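You operate a simulated robot arm through the tools that you are given. There is no shell and no other tool.

You are at the controls of a simulated robot arm. One attempt, no reset.

TASK
Clamp modules 29 and 95 in the rail with the green stop.
Fine: 29 goes next to the purple stop; lock the purple stop first and the green one last.

It is judged by the outcome, as a careful person would: the job done as asked, and still so three seconds after it is handed in. It fails if anything else is knocked over, pushed out of place, dropped, spilled or broken.

THE ROBOT
A 7-joint arm with a two-finger parallel gripper, fixed in place. Base frame: the origin is at the foot of the arm, x ahead of it, y to its left, z up; the work surface is at about z = 0. Readings come in m, rad, newtons and seconds.
With the tool pointing down near the work surface it reaches from about 0.24 to 0.62 m from the base axis. Its first joint turns from -1.152 to 1.152 rad. Payload 2.6 kg.
Tool frame: the origin (TCP) lies between the finger pads and is the grasp point; the fingertips stand 0.03 m ahead of it; z points along the fingers, y is the line along which they close. Largest opening 0.094 m; finger width 0.028, thickness 0.01; the body of the gripper, 0.05 by 0.096 m, starts 0.055 m behind the TCP.
Orientation is that of the tool frame in the base frame, as a unit quaternion [x, y, z, w]. With the fingers straight down and closing along the base's y, the tool's x points along the base's -x, its y along +y and its z along -z.

THE INTERFACE
- The arm moves only by the tool arm_command. Its argument "plan" is text: rows parted by semicolons, each of 7 numbers parted by spaces: the shift along the tool's x, y, z in mm, then the turn, a rotation vector about the tool's x, y, z in rad, then the closure, from 0 (fully open) to 1 (shut). In form: tx ty tz wx wy wz grip; .... A call has 1 to 20 rows; each row is the pose to reach, as a shift and turn from the pose commanded when the call began, along the tool's axes at that moment. Rows are played at 5 a second. More than 0.05 m and 0.15 rad between two rows, or a gripper value outside its range, and nothing of the call is played. Where a pose cannot be reached the arm comes as near as it can. A force on the tool above 40 N (or 10 N above the force at the start of the call, whichever is more), or a blocked arm, ends the call early, and 0.2 s more pass. The fingers move at their own pace (about 0.072 m/s each) and stop on an object; they squeeze with about 45 N. The grip force told is the motor's: it shows also when the fingers shut on nothing. Time passes only in rows, and 0.2 s behind the last, so rows that repeat a pose let the fingers close. It gives the time, the measured TCP pose, the force on the tool (base axes), the opening and the grip force at its end, in the units of the frame above (readings bear some noise), with the torque about the TCP (base axes, N m) and any sound that the robot's microphone picked up.
- Cameras (640 x 400 px; columns grow to the right, rows downward): "scene" is fixed at [0.0198, 0.4433, 0.5305]; the picture's right is [-0.82, -0.58, 0.00], its down [-0.49, 0.69, -0.54] and it looks along [0.31, -0.44, -0.84] (base axes); focal length 214 px, centre (320, 200). "wrist" rides on the gripper at [0.076, 0.014, -0.102] in the tool frame; the picture's right is [-0.18, 0.98, 0.00], its down [-0.75, -0.14, -0.64] and it looks along [-0.63, -0.12, 0.77] (tool axes); focal length 243 px, centre (320, 200). There is no depth. A picture from a camera that has moved, and an enlarged one, comes with that camera's place and axes in the base frame and with its lens.
- camera(camera): a new picture of that camera. No time passes.
- enlarge(camera, box): a new picture of the part [left, top, right, bottom] of that camera's present view, enlarged. No time passes.
- close_job(): hands the job in; it is judged then, once.

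Nothing tells you positions but the pictures and the camera data. Unless the task says otherwise, let go and move clear before handing in.

The tools are called as a command line: name --argument value ..., lists and objects as JSON in quotes. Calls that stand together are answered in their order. arm_command: Moves the arm, as the interface text tells. Its arguments: {"type":"object","properties":{"plan":{"type":"string"}},"required":["plan"]} The other tools are called the same way: camera (camera) takes a picture; enlarge (camera, box) takes an enlarged picture of a part of a camera's view; close_job () hands the job in.

At the start:

```text
t: 0.0
eef_pos: [0.3829, 0.1343, 0.291]
ee_rot: [0.0, 1.0, 0.0, 0.001]
wrist_force: [-0.2, 0.3, -0.5]
wrist_torque: [0.0, -0.02, -0.01]
grip_width: 0.0938
gripper_force: 0.0
```

scene: 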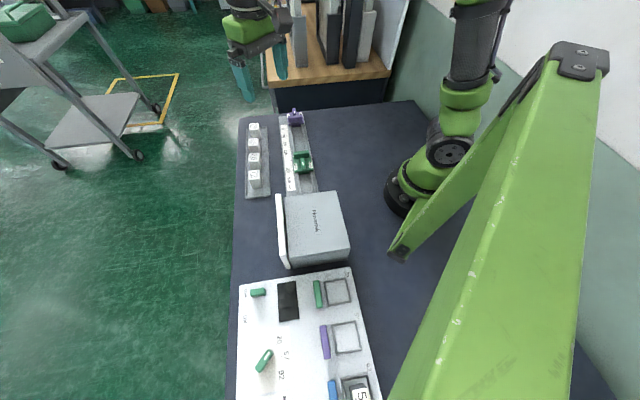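
wrist: 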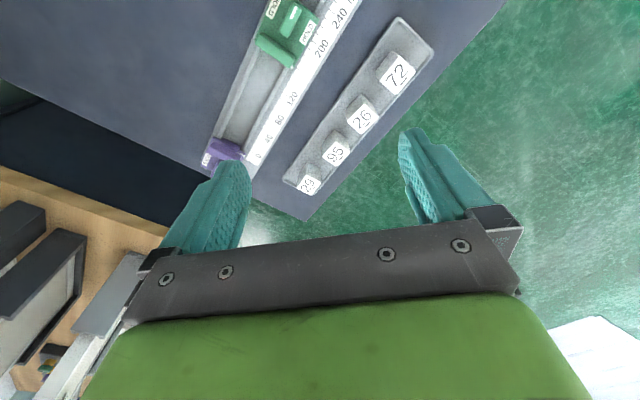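

I see a rail with a purple stop and a green stop, beside a tray holding modules 29, 95, 26 and 72, and a control panel in the foreground. I'll enlarge these areas before moving.

enlarge --camera "scene" --box '[230, 95, 350, 205]'

enlarge --camera "scene" --box '[220, 180, 400, 400]'

enlarge --camera "wrist" --box '[180, 0, 450, 210]'

```text
3.64 times, centred on (290, 150) of scene
camera zoom: at [0.0198, 0.4433, 0.5305], right [-0.82, -0.58, 0.0], down [-0.49, 0.69, -0.54], along [0.31, -0.44, -0.84], focal length 780 px, centre (429, 382)
```

zoom: 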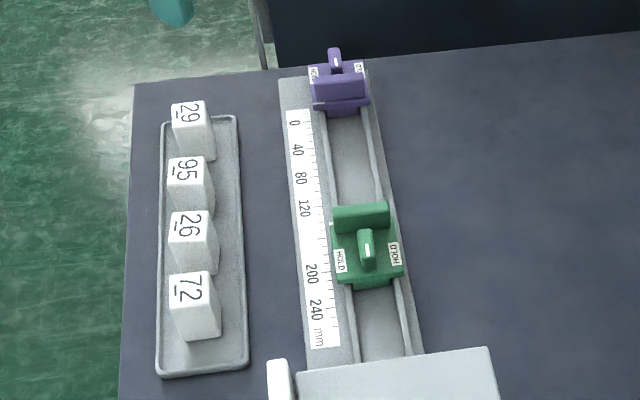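

```text
1.82 times, centred on (310, 290) of scene
camera zoom: at [0.0198, 0.4433, 0.5305], right [-0.82, -0.58, 0.0], down [-0.49, 0.69, -0.54], along [0.31, -0.44, -0.84], focal length 390 px, centre (338, 36)
```

zoom: 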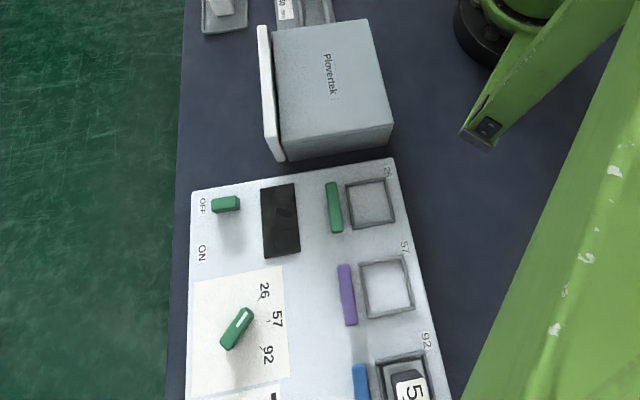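

```text
1.90 times, centred on (315, 105) of wrist
camera zoom: at [0.3069, 0.1495, 0.3916], right [0.18, 0.98, 0.0], down [0.75, -0.14, 0.64], along [0.63, -0.12, -0.77], focal length 462 px, centre (330, 381)
```

zoom: 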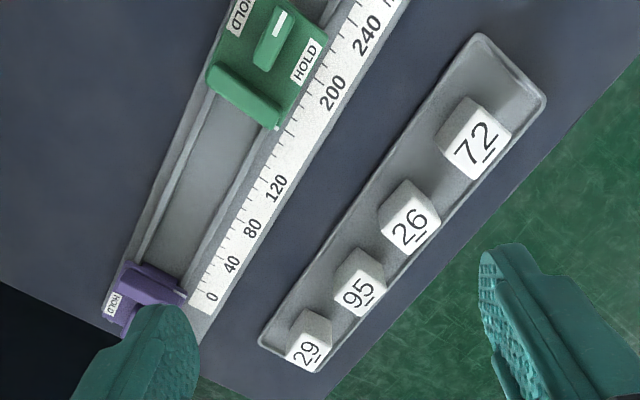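

The rail runs diagonally, from the purple stop near (0.48, -0.05) to the green stop near (0.32, 0.11). The modules sit in a parallel tray from about (0.55, 0.08) to (0.40, 0.23). Next I'll turn the tool to line up with the rail and look at the purple stop from above.

arm_command --plan "-12 -23 11 0 0 0.1 0; -24 -46 22 0 0 0.2 0; -36 -69 33 0 0 0.3 0; -48 -92 44 0 0 0.4 0; -60 -115 55 0 0 0.5 0; -72 -138 66 0 0 0.6 0; -84 -161 77 0 0 0.7 0; -93 -184 90 0 0 0.785 0; -93 -184 90 0 0 0.785 0"

camera --camera "wrist"

enlarge --camera "wrist" --box '[200, 0, 440, 170]'

```text
t: 2.0
eef_pos: [0.4786, -0.0508, 0.2021]
ee_rot: [0.384, 0.923, 0.0, 0.0]
wrist_force: [0.1, -0.2, -0.3]
wrist_torque: [0.0, 0.01, 0.03]
grip_width: 0.0938
gripper_force: 0.0
```

```text
taken
camera wrist: at [0.4346, 0.0137, 0.3021], right [0.83, 0.56, 0.0], down [0.43, -0.63, 0.64], along [0.36, -0.53, -0.77], focal length 243 px, centre (320, 200)
```

wrist: 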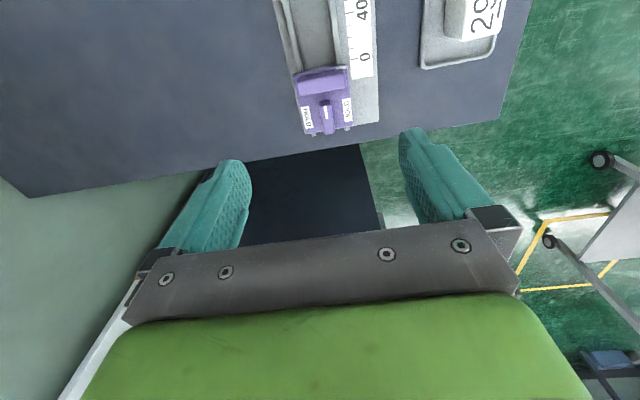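

```text
2.35 times, centred on (320, 85) of wrist
camera zoom: at [0.4346, 0.0137, 0.3021], right [0.83, 0.56, 0.0], down [0.43, -0.63, 0.64], along [0.36, -0.53, -0.77], focal length 571 px, centre (320, 471)
```

zoom: 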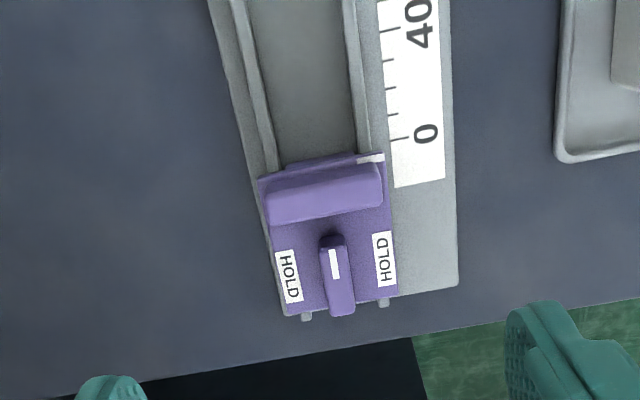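

The purple stop has a raised face and a lever with a white line, and the lever now lies along the rail between two HOLD labels. Next I'll look at the green stop and the rest of the rail.

arm_command --plan "30 0 6 0 0 0 0; 60 0 12 0 0 0 0; 90 0 18 0 0 0 0; 120 0 24 0 0 0 0; 150 0 30 0 0 0 0; 180 0 36 0 0 0 0; 210 0 42 0 0 0 0; 210 0 42 0 0 0 0"

camera --camera "wrist"

enlarge --camera "wrist" --box '[200, 0, 440, 170]'

camera --camera "scene"

```text
t: 3.8
eef_pos: [0.3247, 0.1015, 0.1601]
ee_rot: [0.382, 0.924, 0.0, 0.0]
wrist_force: [-0.5, -0.1, -0.4]
wrist_torque: [0.0, -0.02, -0.01]
grip_width: 0.0939
gripper_force: 0.1
```

```text
taken
camera wrist: at [0.282, 0.1665, 0.26], right [0.83, 0.56, 0.0], down [0.43, -0.63, 0.64], along [0.36, -0.53, -0.77], focal length 243 px, centre (320, 200)
```

wrist: 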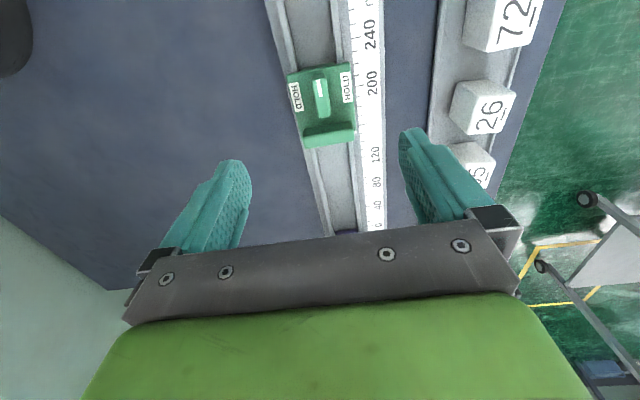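

```text
2.35 times, centred on (320, 85) of wrist
camera zoom: at [0.282, 0.1665, 0.26], right [0.83, 0.56, 0.0], down [0.43, -0.63, 0.64], along [0.36, -0.53, -0.77], focal length 571 px, centre (320, 471)
```

zoom: 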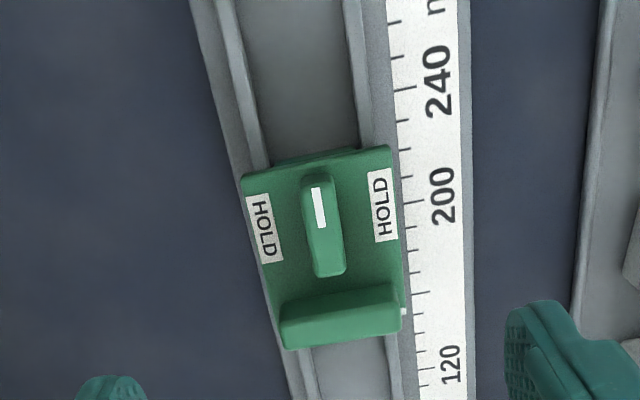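

```text
taken
```

scene: 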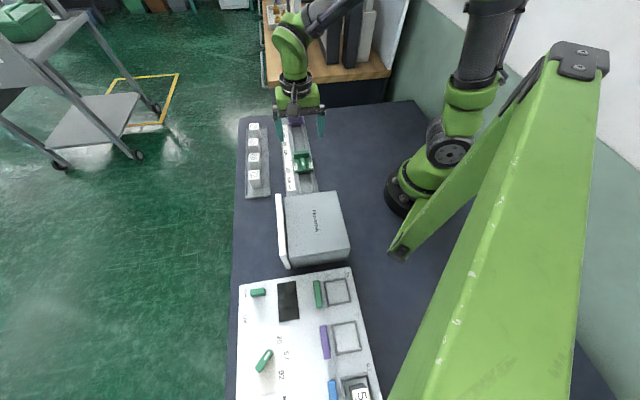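

The green stop is at about 150 mm on the scale, and its unlocked lever also lies along the rail. I'll move lower over it to measure the lever properly.

arm_command --plan "4 2 15 0 0 0 0; 8 3 30 0 0 0 0; 12 5 45 0 0 0 0; 16 6 60 0 0 0 0; 16 6 60 0 0 0 0"

camera --camera "wrist"

enlarge --camera "wrist" --box '[240, 80, 400, 200]'

enlarge --camera "scene" --box '[260, 100, 340, 200]'

```text
t: 5.0
eef_pos: [0.3188, 0.1153, 0.0991]
ee_rot: [0.383, 0.924, 0.0, 0.0]
wrist_force: [-0.3, 0.4, 0.5]
wrist_torque: [0.01, -0.01, -0.01]
grip_width: 0.0941
gripper_force: 0.0
```

```text
taken
camera wrist: at [0.2759, 0.1803, 0.2004], right [0.82, 0.57, 0.0], down [0.43, -0.63, 0.64], along [0.36, -0.53, -0.77], focal length 243 px, centre (320, 200)
```

wrist: 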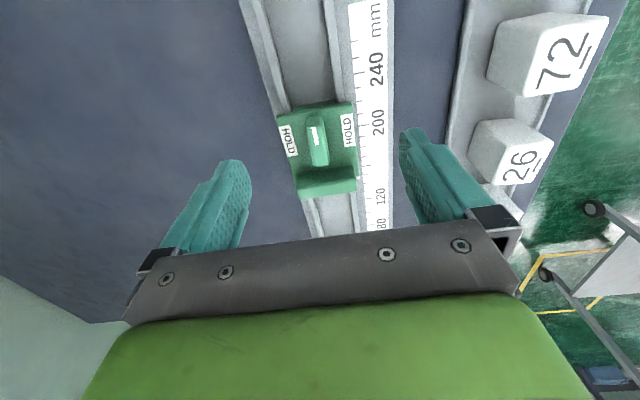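

```text
3.33 times, centred on (320, 140) of wrist
camera zoom: at [0.2759, 0.1803, 0.2004], right [0.82, 0.57, 0.0], down [0.43, -0.63, 0.64], along [0.36, -0.53, -0.77], focal length 809 px, centre (320, 400)
```

zoom: 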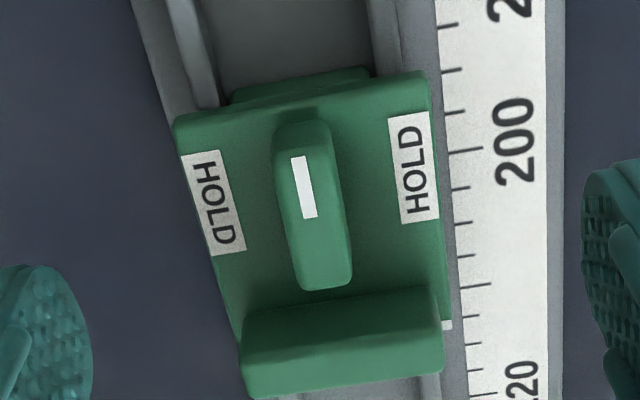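

```text
4.00 times, centred on (300, 150) of scene
camera zoom: at [0.0198, 0.4433, 0.5305], right [-0.82, -0.58, 0.0], down [-0.49, 0.69, -0.54], along [0.31, -0.44, -0.84], focal length 858 px, centre (400, 400)
```

zoom: 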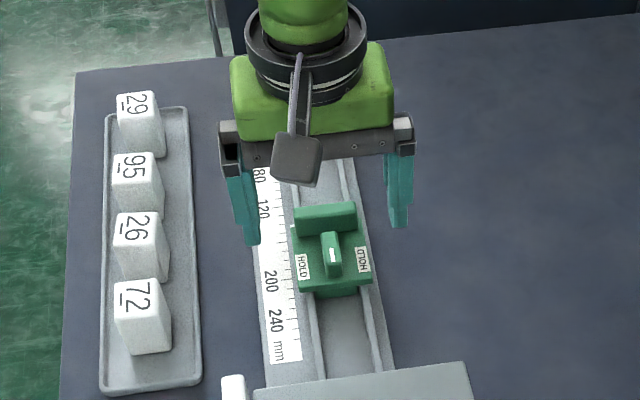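

The green lever is almost directly under the TCP. To pin down heights I'll zoom further into the scene view and the wrist view.

enlarge --camera "scene" --box '[285, 140, 325, 180]'

enlarge --camera "scene" --box '[240, 115, 280, 200]'

enlarge --camera "wrist" --box '[440, 0, 640, 200]'

```text
10.00 times, centred on (305, 160) of scene
camera zoom: at [0.0198, 0.4433, 0.5305], right [-0.82, -0.58, 0.0], down [-0.49, 0.69, -0.54], along [0.31, -0.44, -0.84], focal length 2145 px, centre (470, 600)
```

zoom: 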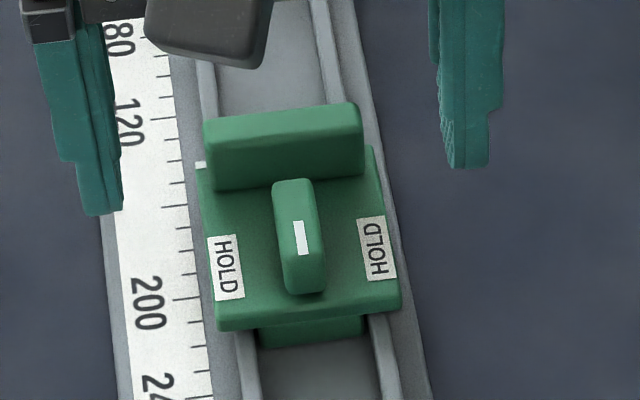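

```text
4.71 times, centred on (260, 158) of scene
camera zoom: at [0.0198, 0.4433, 0.5305], right [-0.82, -0.58, 0.0], down [-0.49, 0.69, -0.54], along [0.31, -0.44, -0.84], focal length 1009 px, centre (602, 400)
```

zoom: 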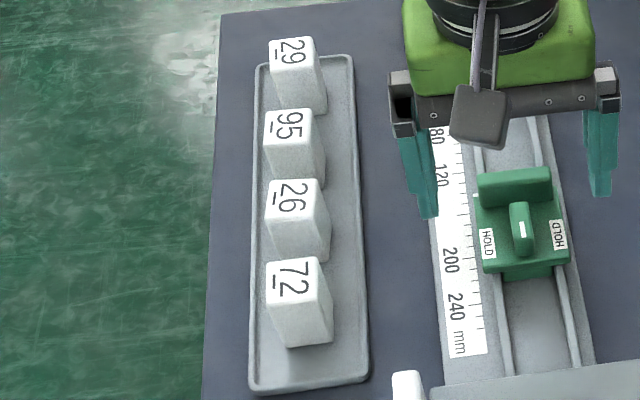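

```text
2.00 times, centred on (540, 100) of wrist
camera zoom: at [0.2759, 0.1803, 0.2004], right [0.82, 0.57, 0.0], down [0.43, -0.63, 0.64], along [0.36, -0.53, -0.77], focal length 485 px, centre (-120, 400)
```

zoom: 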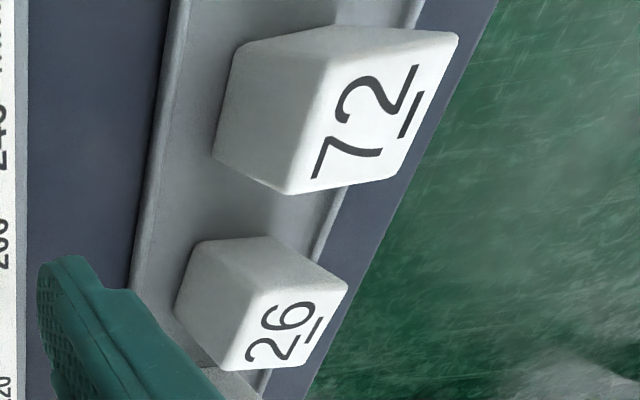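

The channel axis runs almost exactly at 45°, the lever tops are near z 0.043, and the module tops are near z 0.047. The purple lever pivot should be around (0.498, -0.069), so I'll go there for a close look before locking it.

arm_command --plan "-30 0 0 0 0 0 0; -60 -1 0 0 0 0 0; -90 -1 0 0 0 0 0; -120 -1 0 0 0 0 0; -150 -2 0 0 0 0 0; -180 -2 0 0 0 0 0; -210 -3 0 0 0 0 0; -240 -3 0 0 0 0 0; -255 -3 0 0 0 0 0; -255 -3 0 0 0 0 0"

camera --camera "wrist"

enlarge --camera "wrist" --box '[240, 80, 400, 200]'

enlarge --camera "scene" --box '[275, 95, 325, 145]'

```text
t: 7.2
eef_pos: [0.4984, -0.0693, 0.0995]
ee_rot: [0.383, 0.924, 0.0, -0.001]
wrist_force: [0.7, 1.3, 0.4]
wrist_torque: [0.0, 0.02, 0.03]
grip_width: 0.0942
gripper_force: 0.0
```

```text
taken
camera wrist: at [0.4549, -0.004, 0.1992], right [0.83, 0.56, 0.0], down [0.43, -0.63, 0.64], along [0.36, -0.53, -0.77], focal length 243 px, centre (320, 200)
```

wrist: 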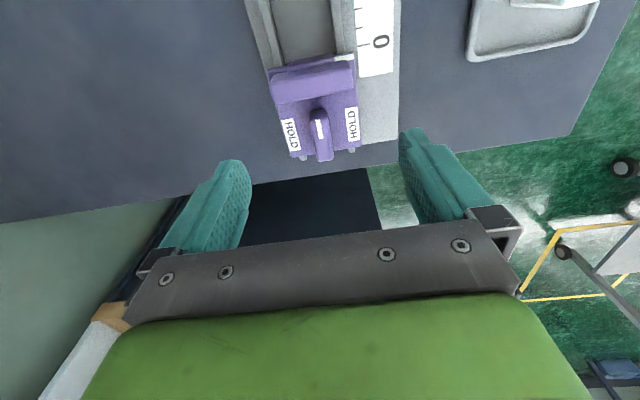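

```text
3.33 times, centred on (320, 140) of wrist
camera zoom: at [0.4549, -0.004, 0.1992], right [0.83, 0.56, 0.0], down [0.43, -0.63, 0.64], along [0.36, -0.53, -0.77], focal length 809 px, centre (320, 400)
```

zoom: 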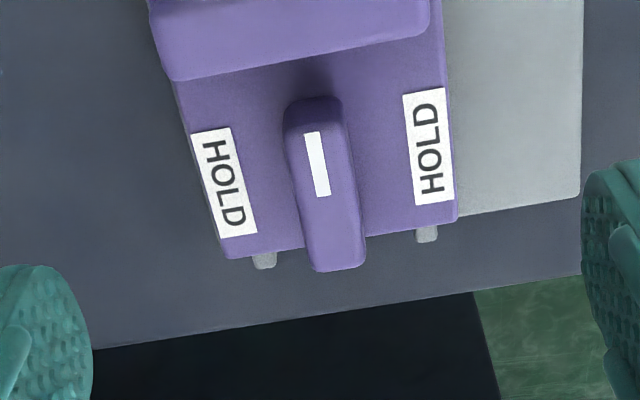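

```text
8.00 times, centred on (300, 120) of scene
camera zoom: at [0.0198, 0.4433, 0.5305], right [-0.82, -0.58, 0.0], down [-0.49, 0.69, -0.54], along [0.31, -0.44, -0.84], focal length 1716 px, centre (480, 840)
```

zoom: 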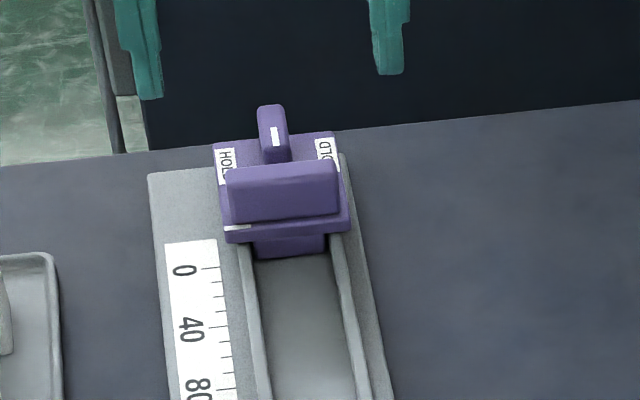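

The TCP is within about 2 mm of the purple lever's pivot. I'll narrow the fingers to about 40 mm so they straddle the lever, lower partway, and check the heights.

arm_command --plan "0 0 0 0 0 0 0.55; 0 0 0 0 0 0 0.55; -1 0.5 12 0 0 0 0.55; -1 0.5 24 0 0 0 0.55; -1 0.5 34 0 0 0 0.55; -1 0.5 34 0 0 0 0.55"

camera --camera "wrist"

enlarge --camera "wrist" --box '[240, 80, 400, 200]'

enlarge --camera "scene" --box '[275, 95, 325, 145]'

```text
t: 8.6
eef_pos: [0.499, -0.0677, 0.0641]
ee_rot: [0.383, 0.924, 0.0, 0.0]
wrist_force: [0.5, -0.3, 0.5]
wrist_torque: [-0.04, 0.01, 0.0]
grip_width: 0.0422
gripper_force: 0.1
```

```text
taken
camera wrist: at [0.4564, -0.0026, 0.164], right [0.83, 0.56, 0.0], down [0.43, -0.63, 0.64], along [0.36, -0.53, -0.77], focal length 243 px, centre (320, 200)
```

wrist: 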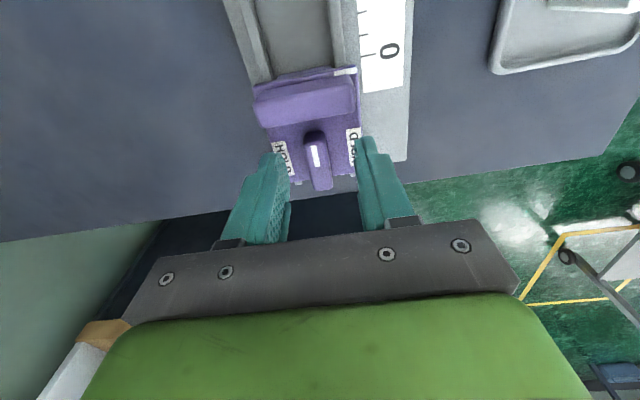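

```text
3.33 times, centred on (320, 140) of wrist
camera zoom: at [0.4564, -0.0026, 0.164], right [0.83, 0.56, 0.0], down [0.43, -0.63, 0.64], along [0.36, -0.53, -0.77], focal length 809 px, centre (320, 400)
```

zoom: 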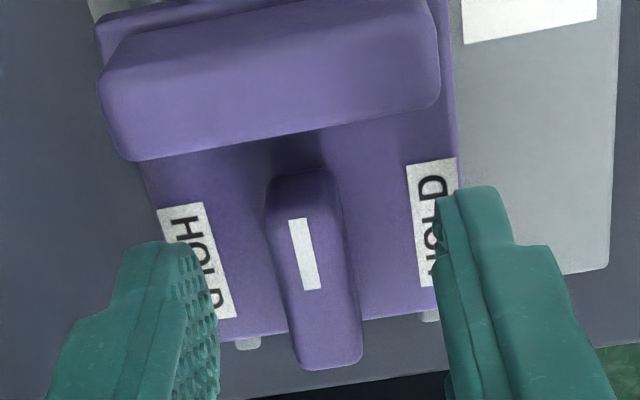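

```text
8.00 times, centred on (300, 120) of scene
camera zoom: at [0.0198, 0.4433, 0.5305], right [-0.82, -0.58, 0.0], down [-0.49, 0.69, -0.54], along [0.31, -0.44, -0.84], focal length 1716 px, centre (480, 840)
```

zoom: 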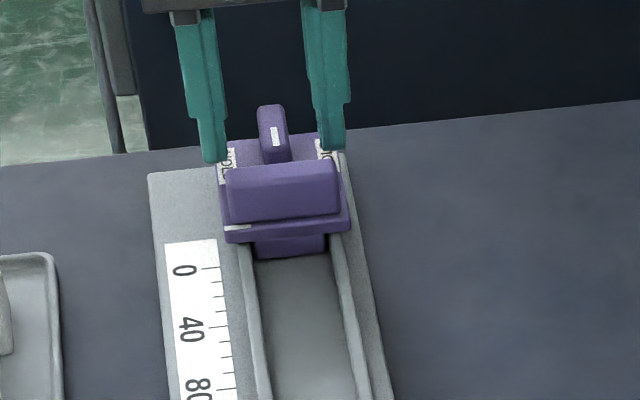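

The fingertips sit on either side of the lever at z ≈ 0.034, while the lever top is near 0.043. I'll go 5 mm lower and close on the lever.

arm_command --plan "-1 -0.5 3 0 0 0 0.55; -1 -0.5 5 0 0 0 0.55; -1 -0.5 5 0 0 0 0.75; -1 -0.5 5 0 0 0 0.85; -1 -0.5 5 0 0 0 1; -1 -0.5 5 0 0 0 1; -1 -0.5 5 0 0 0 1"

enlarge --camera "wrist" --box '[240, 80, 400, 200]'

enlarge --camera "scene" --box '[275, 95, 325, 145]'

```text
t: 10.2
eef_pos: [0.4993, -0.0696, 0.0575]
ee_rot: [0.382, 0.924, 0.0, 0.0]
wrist_force: [0.0, 0.6, -1.7]
wrist_torque: [-0.02, -0.05, 0.02]
grip_width: 0.0123
gripper_force: 44.7
```

```text
3.33 times, centred on (320, 140) of wrist
camera zoom: at [0.4567, -0.0039, 0.159], right [0.83, 0.56, 0.0], down [0.43, -0.63, 0.64], along [0.36, -0.53, -0.77], focal length 809 px, centre (320, 400)
```

zoom: 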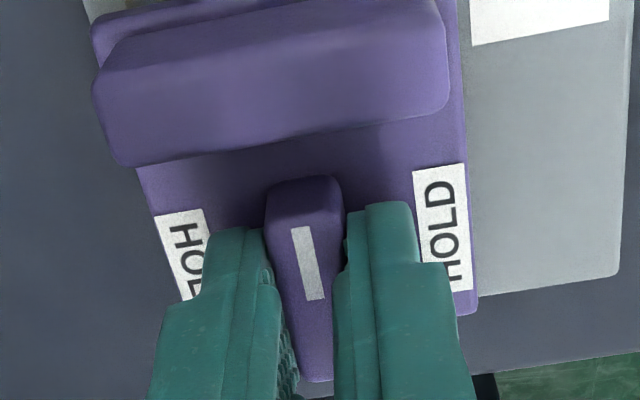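

```text
8.00 times, centred on (300, 120) of scene
camera zoom: at [0.0198, 0.4433, 0.5305], right [-0.82, -0.58, 0.0], down [-0.49, 0.69, -0.54], along [0.31, -0.44, -0.84], focal length 1716 px, centre (480, 840)
```

zoom: 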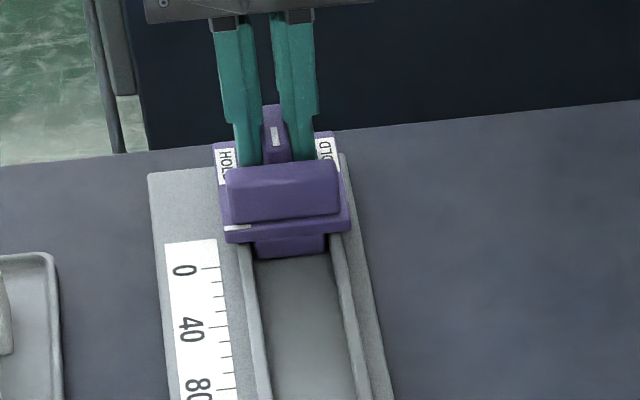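

The fingers hold the lever (12.3 mm) with almost no side load. I'll turn it partway, counter-clockwise from above, and watch the torque.

arm_command --plan "0 0 0 0 0 -0.1 1; 0 0 0 0 0 -0.2 1; 0 0 0 0 0 -0.3 1; 0 0 0 0 0 -0.4 1; 0 0 0 0 0 -0.5 1; 0 0 0 0 0 -0.6 1; 0 0 0 0 0 -0.6 1"

camera --camera "wrist"

enlarge --camera "scene" --box '[275, 95, 325, 145]'

```text
t: 11.8
eef_pos: [0.5007, -0.0673, 0.0595]
ee_rot: [0.092, 0.996, 0.003, 0.0]
wrist_force: [18.5, 20.0, -24.0]
wrist_torque: [-0.44, -0.5, -1.46]
grip_width: 0.0273
gripper_force: 45.2
```

```text
taken
camera wrist: at [0.4289, -0.0384, 0.1602], right [0.36, 0.93, 0.01], down [0.71, -0.28, 0.64], along [0.6, -0.23, -0.77], focal length 243 px, centre (320, 200)
```

wrist: 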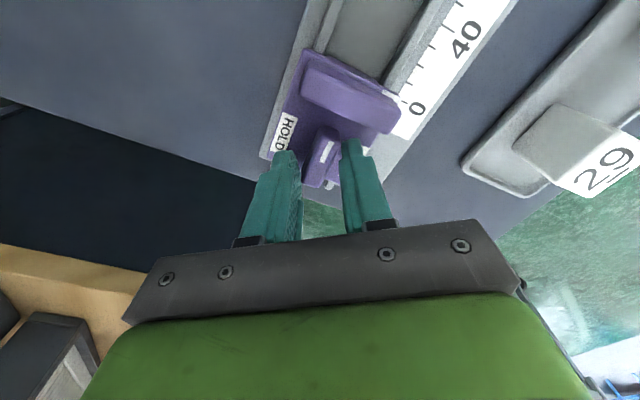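

```text
8.00 times, centred on (300, 120) of scene
camera zoom: at [0.02, 0.4433, 0.5305], right [-0.82, -0.58, 0.0], down [-0.49, 0.69, -0.54], along [0.31, -0.44, -0.84], focal length 1716 px, centre (480, 840)
```

zoom: 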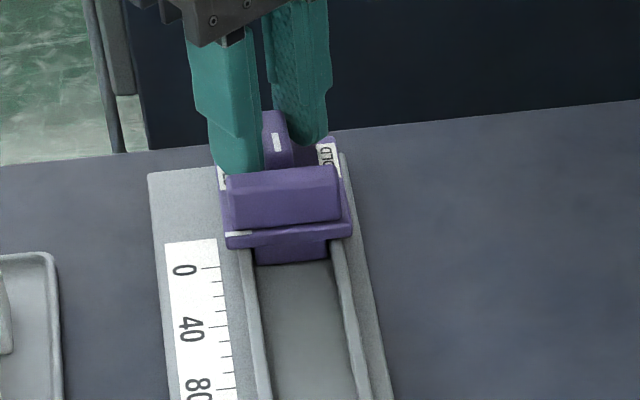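

The lever did not turn this way: the torque reached -1.5 N m and the fingers were forced open. I'll go back to aligned and release the load, then check that nothing shifted.

arm_command --plan "0 0 0 0 0 0.1 1; 0 0 0 0 0 0.2 1; 0 0 0 0 0 0.3 1; 0 0 0 0 0 0.4 1; 0 0 0 0 0 0.5 1; 0 0 0 0 0 0.6 1; 0 0 0 0 0 0.6 1; 0 0 0 0 0 0.6 1"

enlarge --camera "wrist" --box '[240, 80, 400, 200]'

enlarge --camera "scene" --box '[275, 95, 325, 145]'

```text
t: 13.6
eef_pos: [0.5008, -0.0683, 0.0618]
ee_rot: [0.383, 0.924, 0.0, 0.001]
wrist_force: [9.4, 10.8, 12.7]
wrist_torque: [0.57, 0.21, -0.09]
grip_width: 0.0125
gripper_force: 44.7
```

```text
3.33 times, centred on (320, 140) of wrist
camera zoom: at [0.4566, -0.0042, 0.1623], right [0.83, 0.56, 0.0], down [0.43, -0.63, 0.64], along [0.36, -0.53, -0.77], focal length 809 px, centre (320, 400)
```

zoom: 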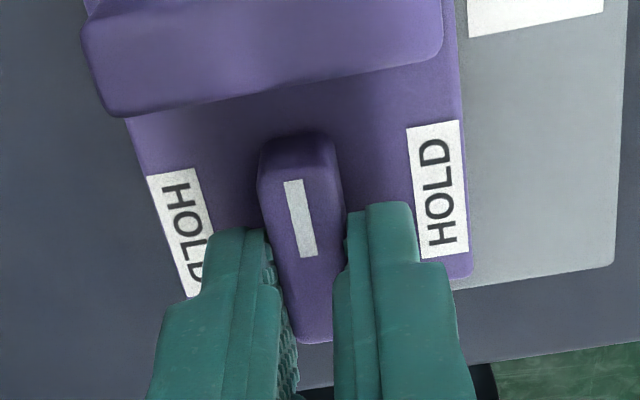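

```text
8.00 times, centred on (300, 120) of scene
camera zoom: at [0.0198, 0.4433, 0.5305], right [-0.82, -0.58, 0.0], down [-0.49, 0.69, -0.54], along [0.31, -0.44, -0.84], focal length 1716 px, centre (480, 840)
```

zoom: 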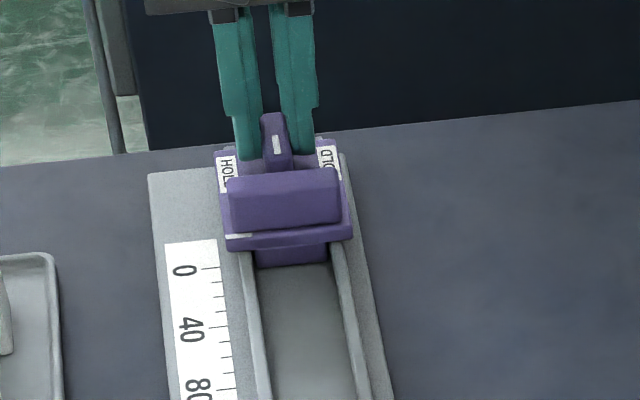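

The stop slid about 6 mm along the rail but the lever stayed straight. I'll open, re-centre over the lever and then try the other direction in smaller steps.

arm_command --plan "0 0 0 0 0 0 0.6; 0 0 0 0 0 0 0.6; 0 0 0 0 0 0 0.6; 3 0 0 0 0 0 0.6; 5.5 0 0 0 0 0 0.6; 5.5 0 0 0 0 0 0.6"

enlarge --camera "wrist" --box '[240, 80, 400, 200]'

enlarge --camera "scene" --box '[280, 100, 310, 130]'

```text
t: 15.0
eef_pos: [0.4961, -0.0649, 0.0615]
ee_rot: [0.383, 0.924, 0.0, 0.0]
wrist_force: [-1.0, -0.3, 0.3]
wrist_torque: [0.03, 0.01, 0.0]
grip_width: 0.0376
gripper_force: 0.2
```

```text
3.33 times, centred on (320, 140) of wrist
camera zoom: at [0.4524, -0.0005, 0.1621], right [0.83, 0.56, 0.0], down [0.43, -0.63, 0.64], along [0.36, -0.53, -0.77], focal length 809 px, centre (320, 400)
```

zoom: 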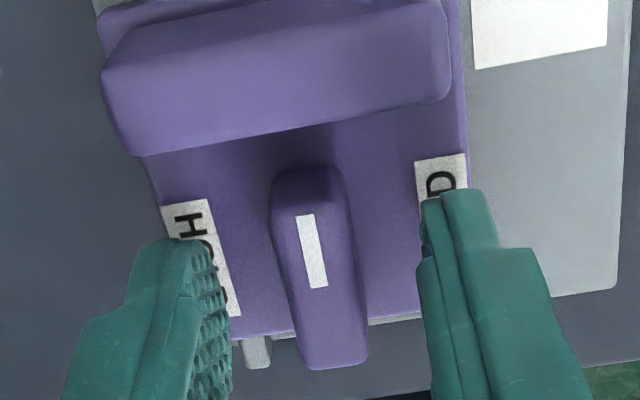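

```text
13.33 times, centred on (295, 115) of scene
camera zoom: at [0.0198, 0.4433, 0.5305], right [-0.82, -0.58, 0.0], down [-0.49, 0.69, -0.54], along [0.31, -0.44, -0.84], focal length 2860 px, centre (653, 1333)
```

zoom: 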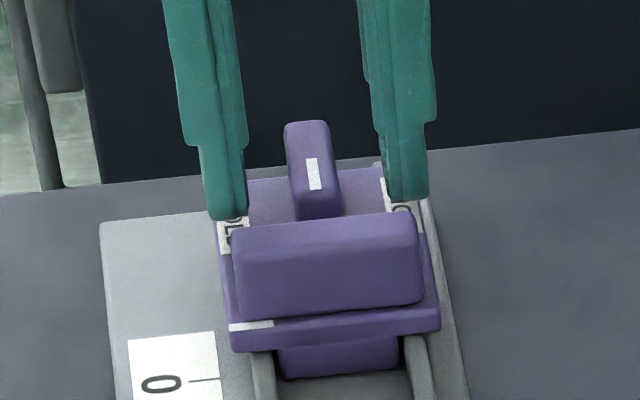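

The fingers are free and straddle the lever again. I'll centre about 2 mm further along, grip, and try a small clockwise turn.

arm_command --plan "2.5 0 1 0 0 0 0.6; 2.5 0 2 0 0 0 0.85; 2.5 0 2 0 0 0 1; 2.5 0 2 0 0 0 1; 2.5 0 2 0 0 0 1; 2.5 0 2 0 0 0.06 1; 2.5 0 2 0 0 0.12 1; 2.5 0 2 0 0 0.18 1; 2.5 0 2 0 0 0.24 1; 2.5 0 2 0 0 0.3 1; 2.5 0 2 0 0 0.3 1"

enlarge --camera "wrist" --box '[240, 80, 400, 200]'

enlarge --camera "scene" --box '[280, 100, 310, 130]'

```text
t: 17.4
eef_pos: [0.4943, -0.0642, 0.0595]
ee_rot: [0.516, 0.856, 0.002, 0.001]
wrist_force: [8.6, 6.9, 12.7]
wrist_torque: [-0.09, -0.26, 0.01]
grip_width: 0.0126
gripper_force: 44.8
```

```text
3.33 times, centred on (320, 140) of wrist
camera zoom: at [0.4723, 0.0113, 0.1598], right [0.96, 0.3, 0.0], down [0.22, -0.73, 0.64], along [0.19, -0.61, -0.77], focal length 809 px, centre (320, 400)
```

zoom: 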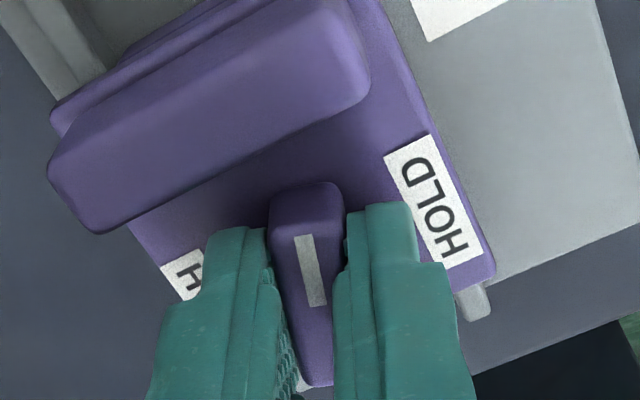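

```text
13.33 times, centred on (295, 115) of scene
camera zoom: at [0.0197, 0.4433, 0.5305], right [-0.82, -0.58, 0.0], down [-0.49, 0.69, -0.54], along [0.31, -0.44, -0.84], focal length 2860 px, centre (653, 1333)
```

zoom: 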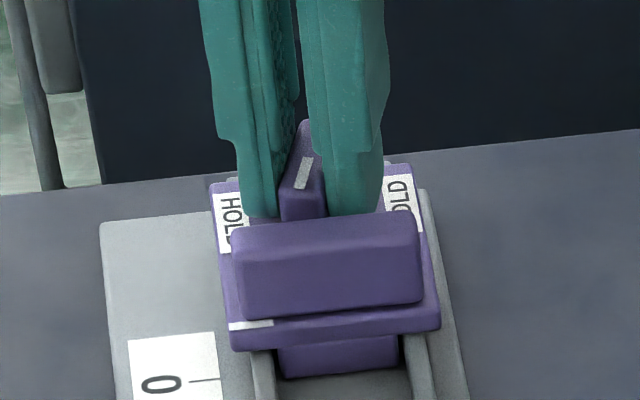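

Clockwise works: the lever turns freely with almost no torque. I'll carry on to the full 90°.

arm_command --plan "0 0 0 0 0 0.1 1; 0 0 0 0 0 0.2 1; 0 0 0 0 0 0.3 1; 0 0 0 0 0 0.4 1; 0 0 0 0 0 0.5 1; 0 0 0 0 0 0.6 1; 0 0 0 0 0 0.6 1"

enlarge --camera "scene" --box '[280, 100, 310, 130]'

camera --camera "scene"

camera --camera "wrist"

```text
t: 19.0
eef_pos: [0.496, -0.0646, 0.0585]
ee_rot: [0.747, 0.665, 0.002, 0.0]
wrist_force: [11.3, 13.2, 14.5]
wrist_torque: [-0.23, -0.09, 0.03]
grip_width: 0.0125
gripper_force: 44.8
```

```text
13.33 times, centred on (295, 115) of scene
camera zoom: at [0.0197, 0.4433, 0.5305], right [-0.82, -0.58, 0.0], down [-0.49, 0.69, -0.54], along [0.31, -0.44, -0.84], focal length 2860 px, centre (653, 1333)
```

zoom: 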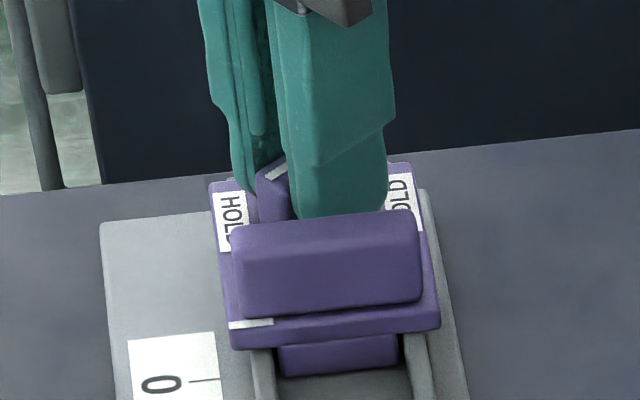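

```text
taken
```

scene: 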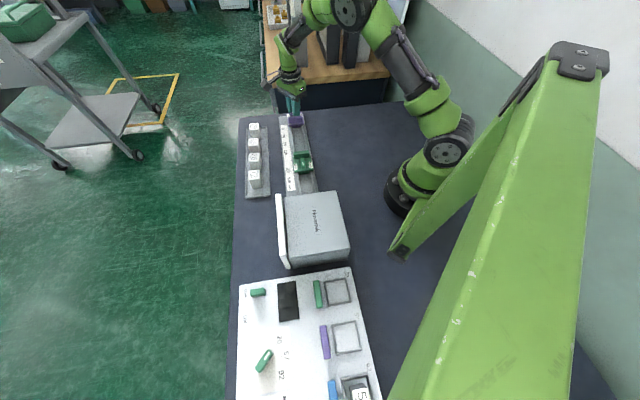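

```text
taken
camera wrist: at [0.5189, 0.0109, 0.16], right [0.95, -0.3, 0.0], down [-0.23, -0.73, 0.64], along [-0.19, -0.61, -0.77], focal length 243 px, centre (320, 200)
```

wrist: 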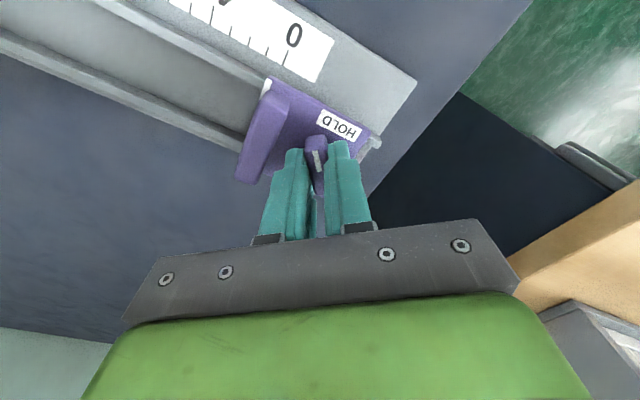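

The lever follows the tool and is now about 52° round. I'll finish the remaining 38°.

arm_command --plan "0 0 0 0 0 0.1 1; 0 0 0 0 0 0.2 1; 0 0 0 0 0 0.3 1; 0 0 0 0 0 0.4 1; 0 0 0 0 0 0.5 1; 0 0 0 0 0 0.6 1; 0 0 0 0 0 0.68 1; 0 0 0 0 0 0.68 1"

enlarge --camera "scene" --box '[280, 100, 310, 130]'

enlarge --camera "wrist" --box '[240, 80, 400, 200]'

```text
t: 20.8
eef_pos: [0.4955, -0.0632, 0.0593]
ee_rot: [0.926, 0.378, 0.002, -0.001]
wrist_force: [4.9, 18.2, 20.5]
wrist_torque: [0.25, 0.08, 0.32]
grip_width: 0.0124
gripper_force: 45.2
```

```text
13.33 times, centred on (295, 115) of scene
camera zoom: at [0.0197, 0.4433, 0.5305], right [-0.82, -0.58, 0.0], down [-0.49, 0.69, -0.54], along [0.31, -0.44, -0.84], focal length 2860 px, centre (653, 1333)
```

zoom: 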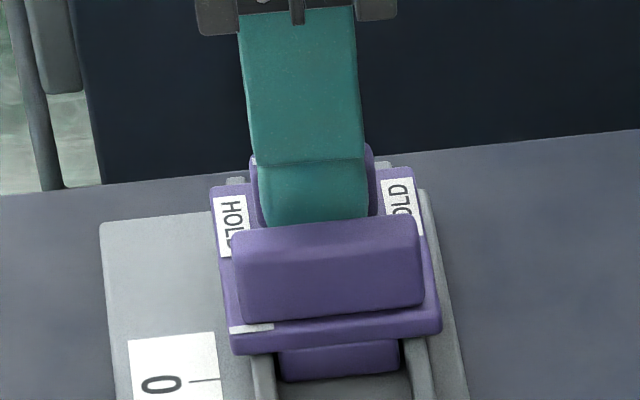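

```text
3.33 times, centred on (320, 140) of wrist
camera zoom: at [0.5594, -0.0191, 0.16], right [0.56, -0.83, 0.0], down [-0.64, -0.43, 0.64], along [-0.53, -0.36, -0.77], focal length 809 px, centre (320, 400)
```

zoom: 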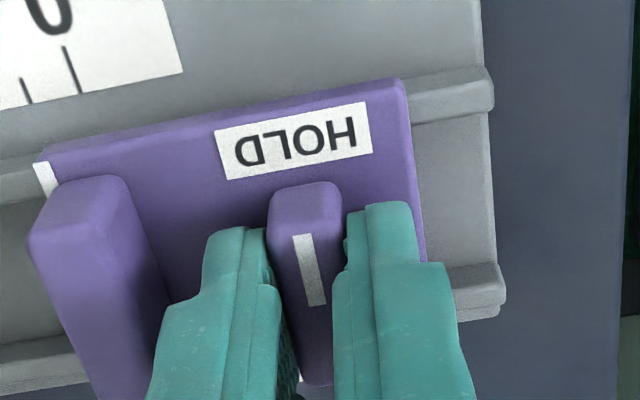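

The white line now points squarely at the HOLD label and the torque shows it has reached its end stop. I'll open a little, since the block is close to one finger, lift straight up and check.

arm_command --plan "0 0 0 0 0 0 0.72; 0 0 0 0 0 0 0.72; 0 0 -10 0 0 0 0.72; 0 0 -30 0 0 0 0.72; 0 0 -60 0 0 0 0.72; 0 0 -90 0 0 0 0.72; 0 0 -90 0 0 0 0.72"

enlarge --camera "scene" --box '[280, 100, 310, 130]'

camera --camera "wrist"

enlarge --camera "wrist" --box '[200, 20, 440, 170]'

```text
t: 22.4
eef_pos: [0.4936, -0.0659, 0.1474]
ee_rot: [0.926, 0.379, 0.0, 0.0]
wrist_force: [-0.5, 1.0, -0.4]
wrist_torque: [0.02, -0.01, 0.01]
grip_width: 0.0265
gripper_force: 0.1
```

```text
13.33 times, centred on (295, 115) of scene
camera zoom: at [0.0198, 0.4433, 0.5305], right [-0.82, -0.58, 0.0], down [-0.49, 0.69, -0.54], along [0.31, -0.44, -0.84], focal length 2860 px, centre (653, 1333)
```

zoom: 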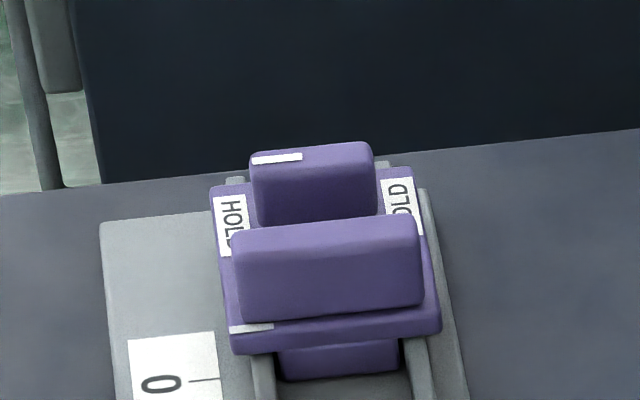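

```text
taken
camera wrist: at [0.5574, -0.0213, 0.2478], right [0.56, -0.83, 0.0], down [-0.64, -0.43, 0.64], along [-0.53, -0.36, -0.77], focal length 243 px, centre (320, 200)
```

wrist: 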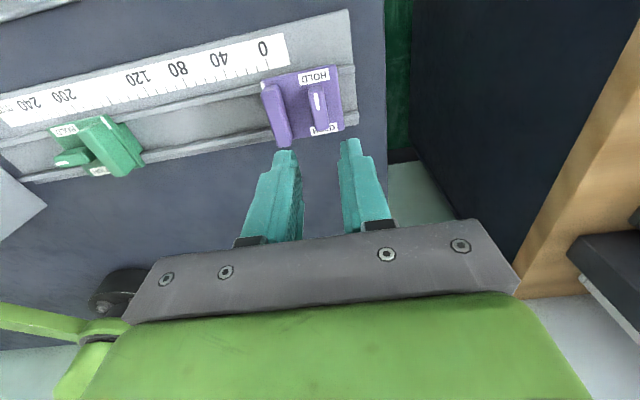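

```text
2.67 times, centred on (320, 95) of wrist
camera zoom: at [0.5574, -0.0213, 0.2478], right [0.56, -0.83, 0.0], down [-0.64, -0.43, 0.64], along [-0.53, -0.36, -0.77], focal length 647 px, centre (320, 480)
```

zoom: 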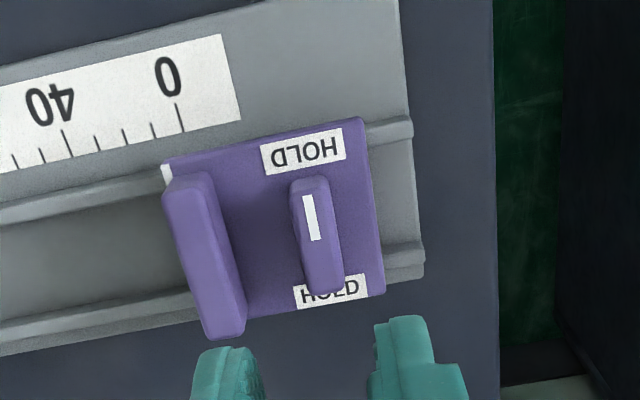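

The purple stop is locked at HOLD, with its pointer near 0 mm. Now I'll turn the tool back and move over module 29 to measure it and the tray.

arm_command --plan "10 -5 0 0 0 -0.112 0.45; 20 -9 0 0 0 -0.224 0.45; 31 -14 0 0 0 -0.337 0.45; 41 -18 0 0 0 -0.449 0.45; 51 -23 0 0 0 -0.561 0.45; 61 -28 0 0 0 -0.673 0.45; 72 -32 0 0 0 -0.785 0.45; 82 -37 0 0 0 -0.898 0.45; 92 -41 0 0 0 -1.01 0.45; 102 -46 0 0 0 -1.122 0.45; 113 -51 0 0 0 -1.234 0.45; 123 -55 0 0 0 -1.346 0.45; 133 -60 0 0 0 -1.459 0.45; 143 -64 0 0 0 -1.571 0.45; 143 -64 0 0 0 -1.571 0.45"

camera --camera "wrist"

enlarge --camera "wrist" --box '[200, 0, 440, 170]'

enlarge --camera "scene" --box '[235, 110, 285, 160]'

```text
t: 25.6
eef_pos: [0.5521, 0.0809, 0.1487]
ee_rot: [0.386, 0.922, 0.0, 0.0]
wrist_force: [0.4, 0.5, -0.9]
wrist_torque: [0.0, 0.04, -0.02]
grip_width: 0.0517
gripper_force: 0.1
```

```text
taken
camera wrist: at [0.5089, 0.1464, 0.2489], right [0.83, 0.56, 0.0], down [0.43, -0.64, 0.64], along [0.36, -0.53, -0.77], focal length 243 px, centre (320, 200)
```

wrist: 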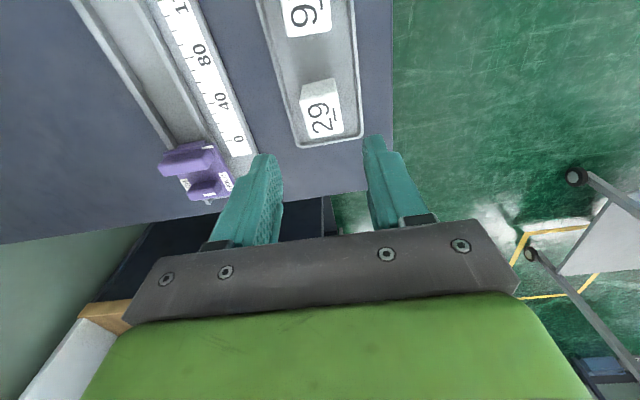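

```text
2.35 times, centred on (320, 85) of wrist
camera zoom: at [0.5089, 0.1464, 0.2489], right [0.83, 0.56, 0.0], down [0.43, -0.64, 0.64], along [0.36, -0.53, -0.77], focal length 571 px, centre (320, 471)
```

zoom: 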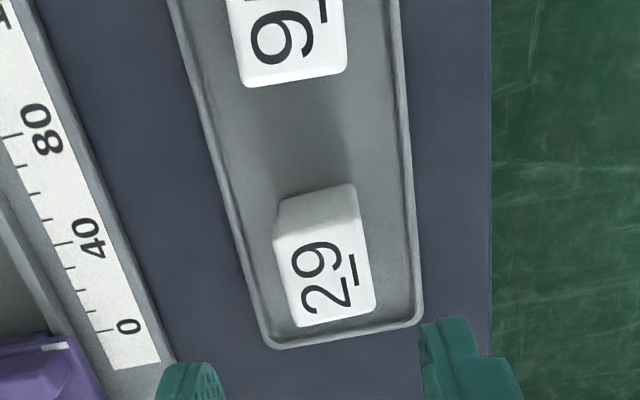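

```text
8.00 times, centred on (260, 135) of scene
camera zoom: at [0.0198, 0.4433, 0.5305], right [-0.82, -0.58, 0.0], down [-0.49, 0.69, -0.54], along [0.31, -0.44, -0.84], focal length 1716 px, centre (800, 720)
```

zoom: 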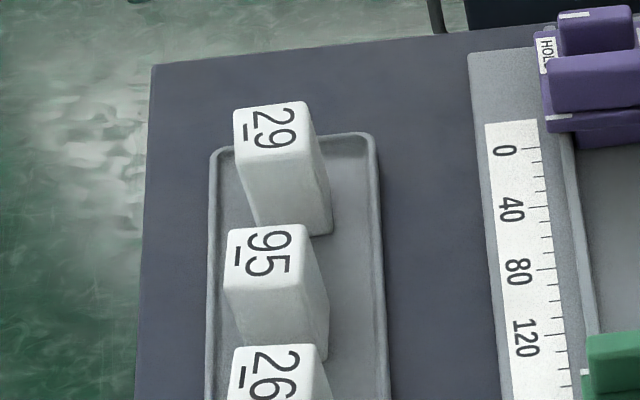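

Module 29 is about 29 mm wide across the tray and 34 mm long, and it is centred under the tool. The channel is about 35 mm wide inside. I'll narrow the fingers, go down on the module and grip it.

arm_command --plan "1 1 0 0 0 0 0.53; 1 1 25 0 0 0 0.53; 1 1 50 0 0 0 0.53; 1 1 70 0 0 0 0.53; 1 1 85 0 0 0 0.53; 1 1 93 0 0 0 0.53; 1 1 100 0 0 0 0.53; 1 1 100 0 0 0 0.53"

camera --camera "wrist"

enlarge --camera "scene" --box '[235, 110, 285, 160]'

```text
t: 27.4
eef_pos: [0.5509, 0.0843, 0.0496]
ee_rot: [0.386, 0.923, 0.001, 0.0]
wrist_force: [-0.1, -0.2, 0.1]
wrist_torque: [0.04, -0.02, 0.01]
grip_width: 0.0441
gripper_force: 0.0
```

```text
taken
camera wrist: at [0.5081, 0.1491, 0.1486], right [0.83, 0.56, 0.0], down [0.43, -0.64, 0.64], along [0.36, -0.53, -0.77], focal length 243 px, centre (320, 200)
```

wrist: 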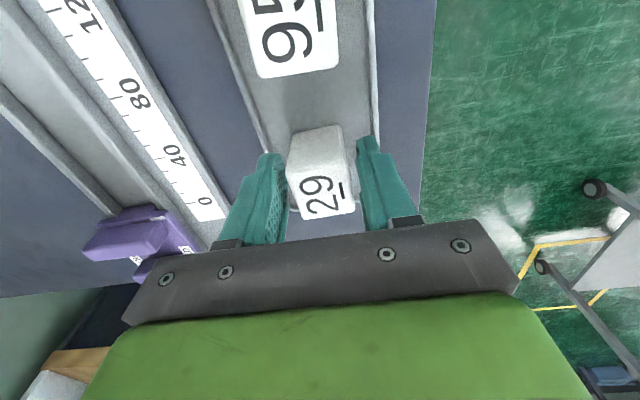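

```text
8.00 times, centred on (260, 135) of scene
camera zoom: at [0.0198, 0.4433, 0.5305], right [-0.82, -0.58, 0.0], down [-0.49, 0.69, -0.54], along [0.31, -0.44, -0.84], focal length 1716 px, centre (800, 720)
```

zoom: 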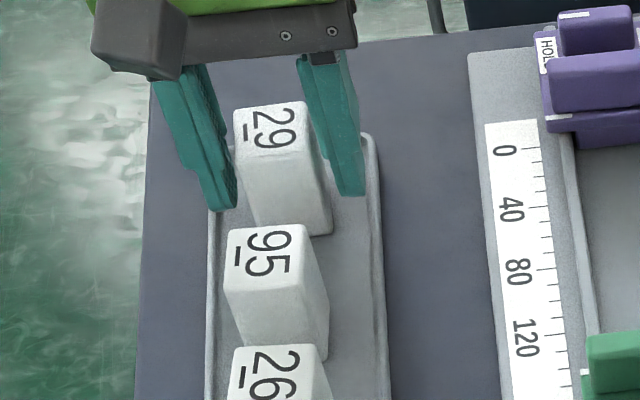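

The fingers straddle module 29 evenly. I'll close and check the grip before lifting.

arm_command --plan "-1 0 0 0 0 0 0.6; -1 0 0 0 0 0 0.66; -1 0 0 0 0 0 0.75; -1 0 0 0 0 0 0.85; -1 0 0 0 0 0 0.85; -1 0 0 0 0 0 0.85"

enlarge --camera "wrist" --box '[240, 80, 400, 230]'

```text
t: 28.8
eef_pos: [0.5516, 0.0829, 0.0484]
ee_rot: [0.387, 0.922, 0.0, 0.0]
wrist_force: [0.8, 0.6, 0.3]
wrist_torque: [-0.01, -0.02, -0.01]
grip_width: 0.0353
gripper_force: 44.9
```

```text
2.67 times, centred on (320, 155) of wrist
camera zoom: at [0.5087, 0.1477, 0.1488], right [0.83, 0.56, 0.0], down [0.43, -0.64, 0.64], along [0.36, -0.53, -0.77], focal length 647 px, centre (320, 320)
```

zoom: 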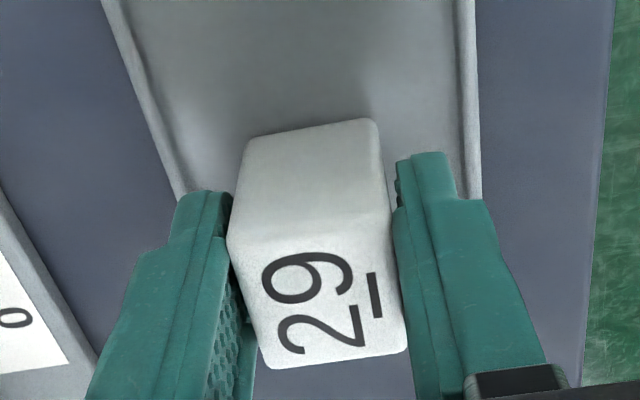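

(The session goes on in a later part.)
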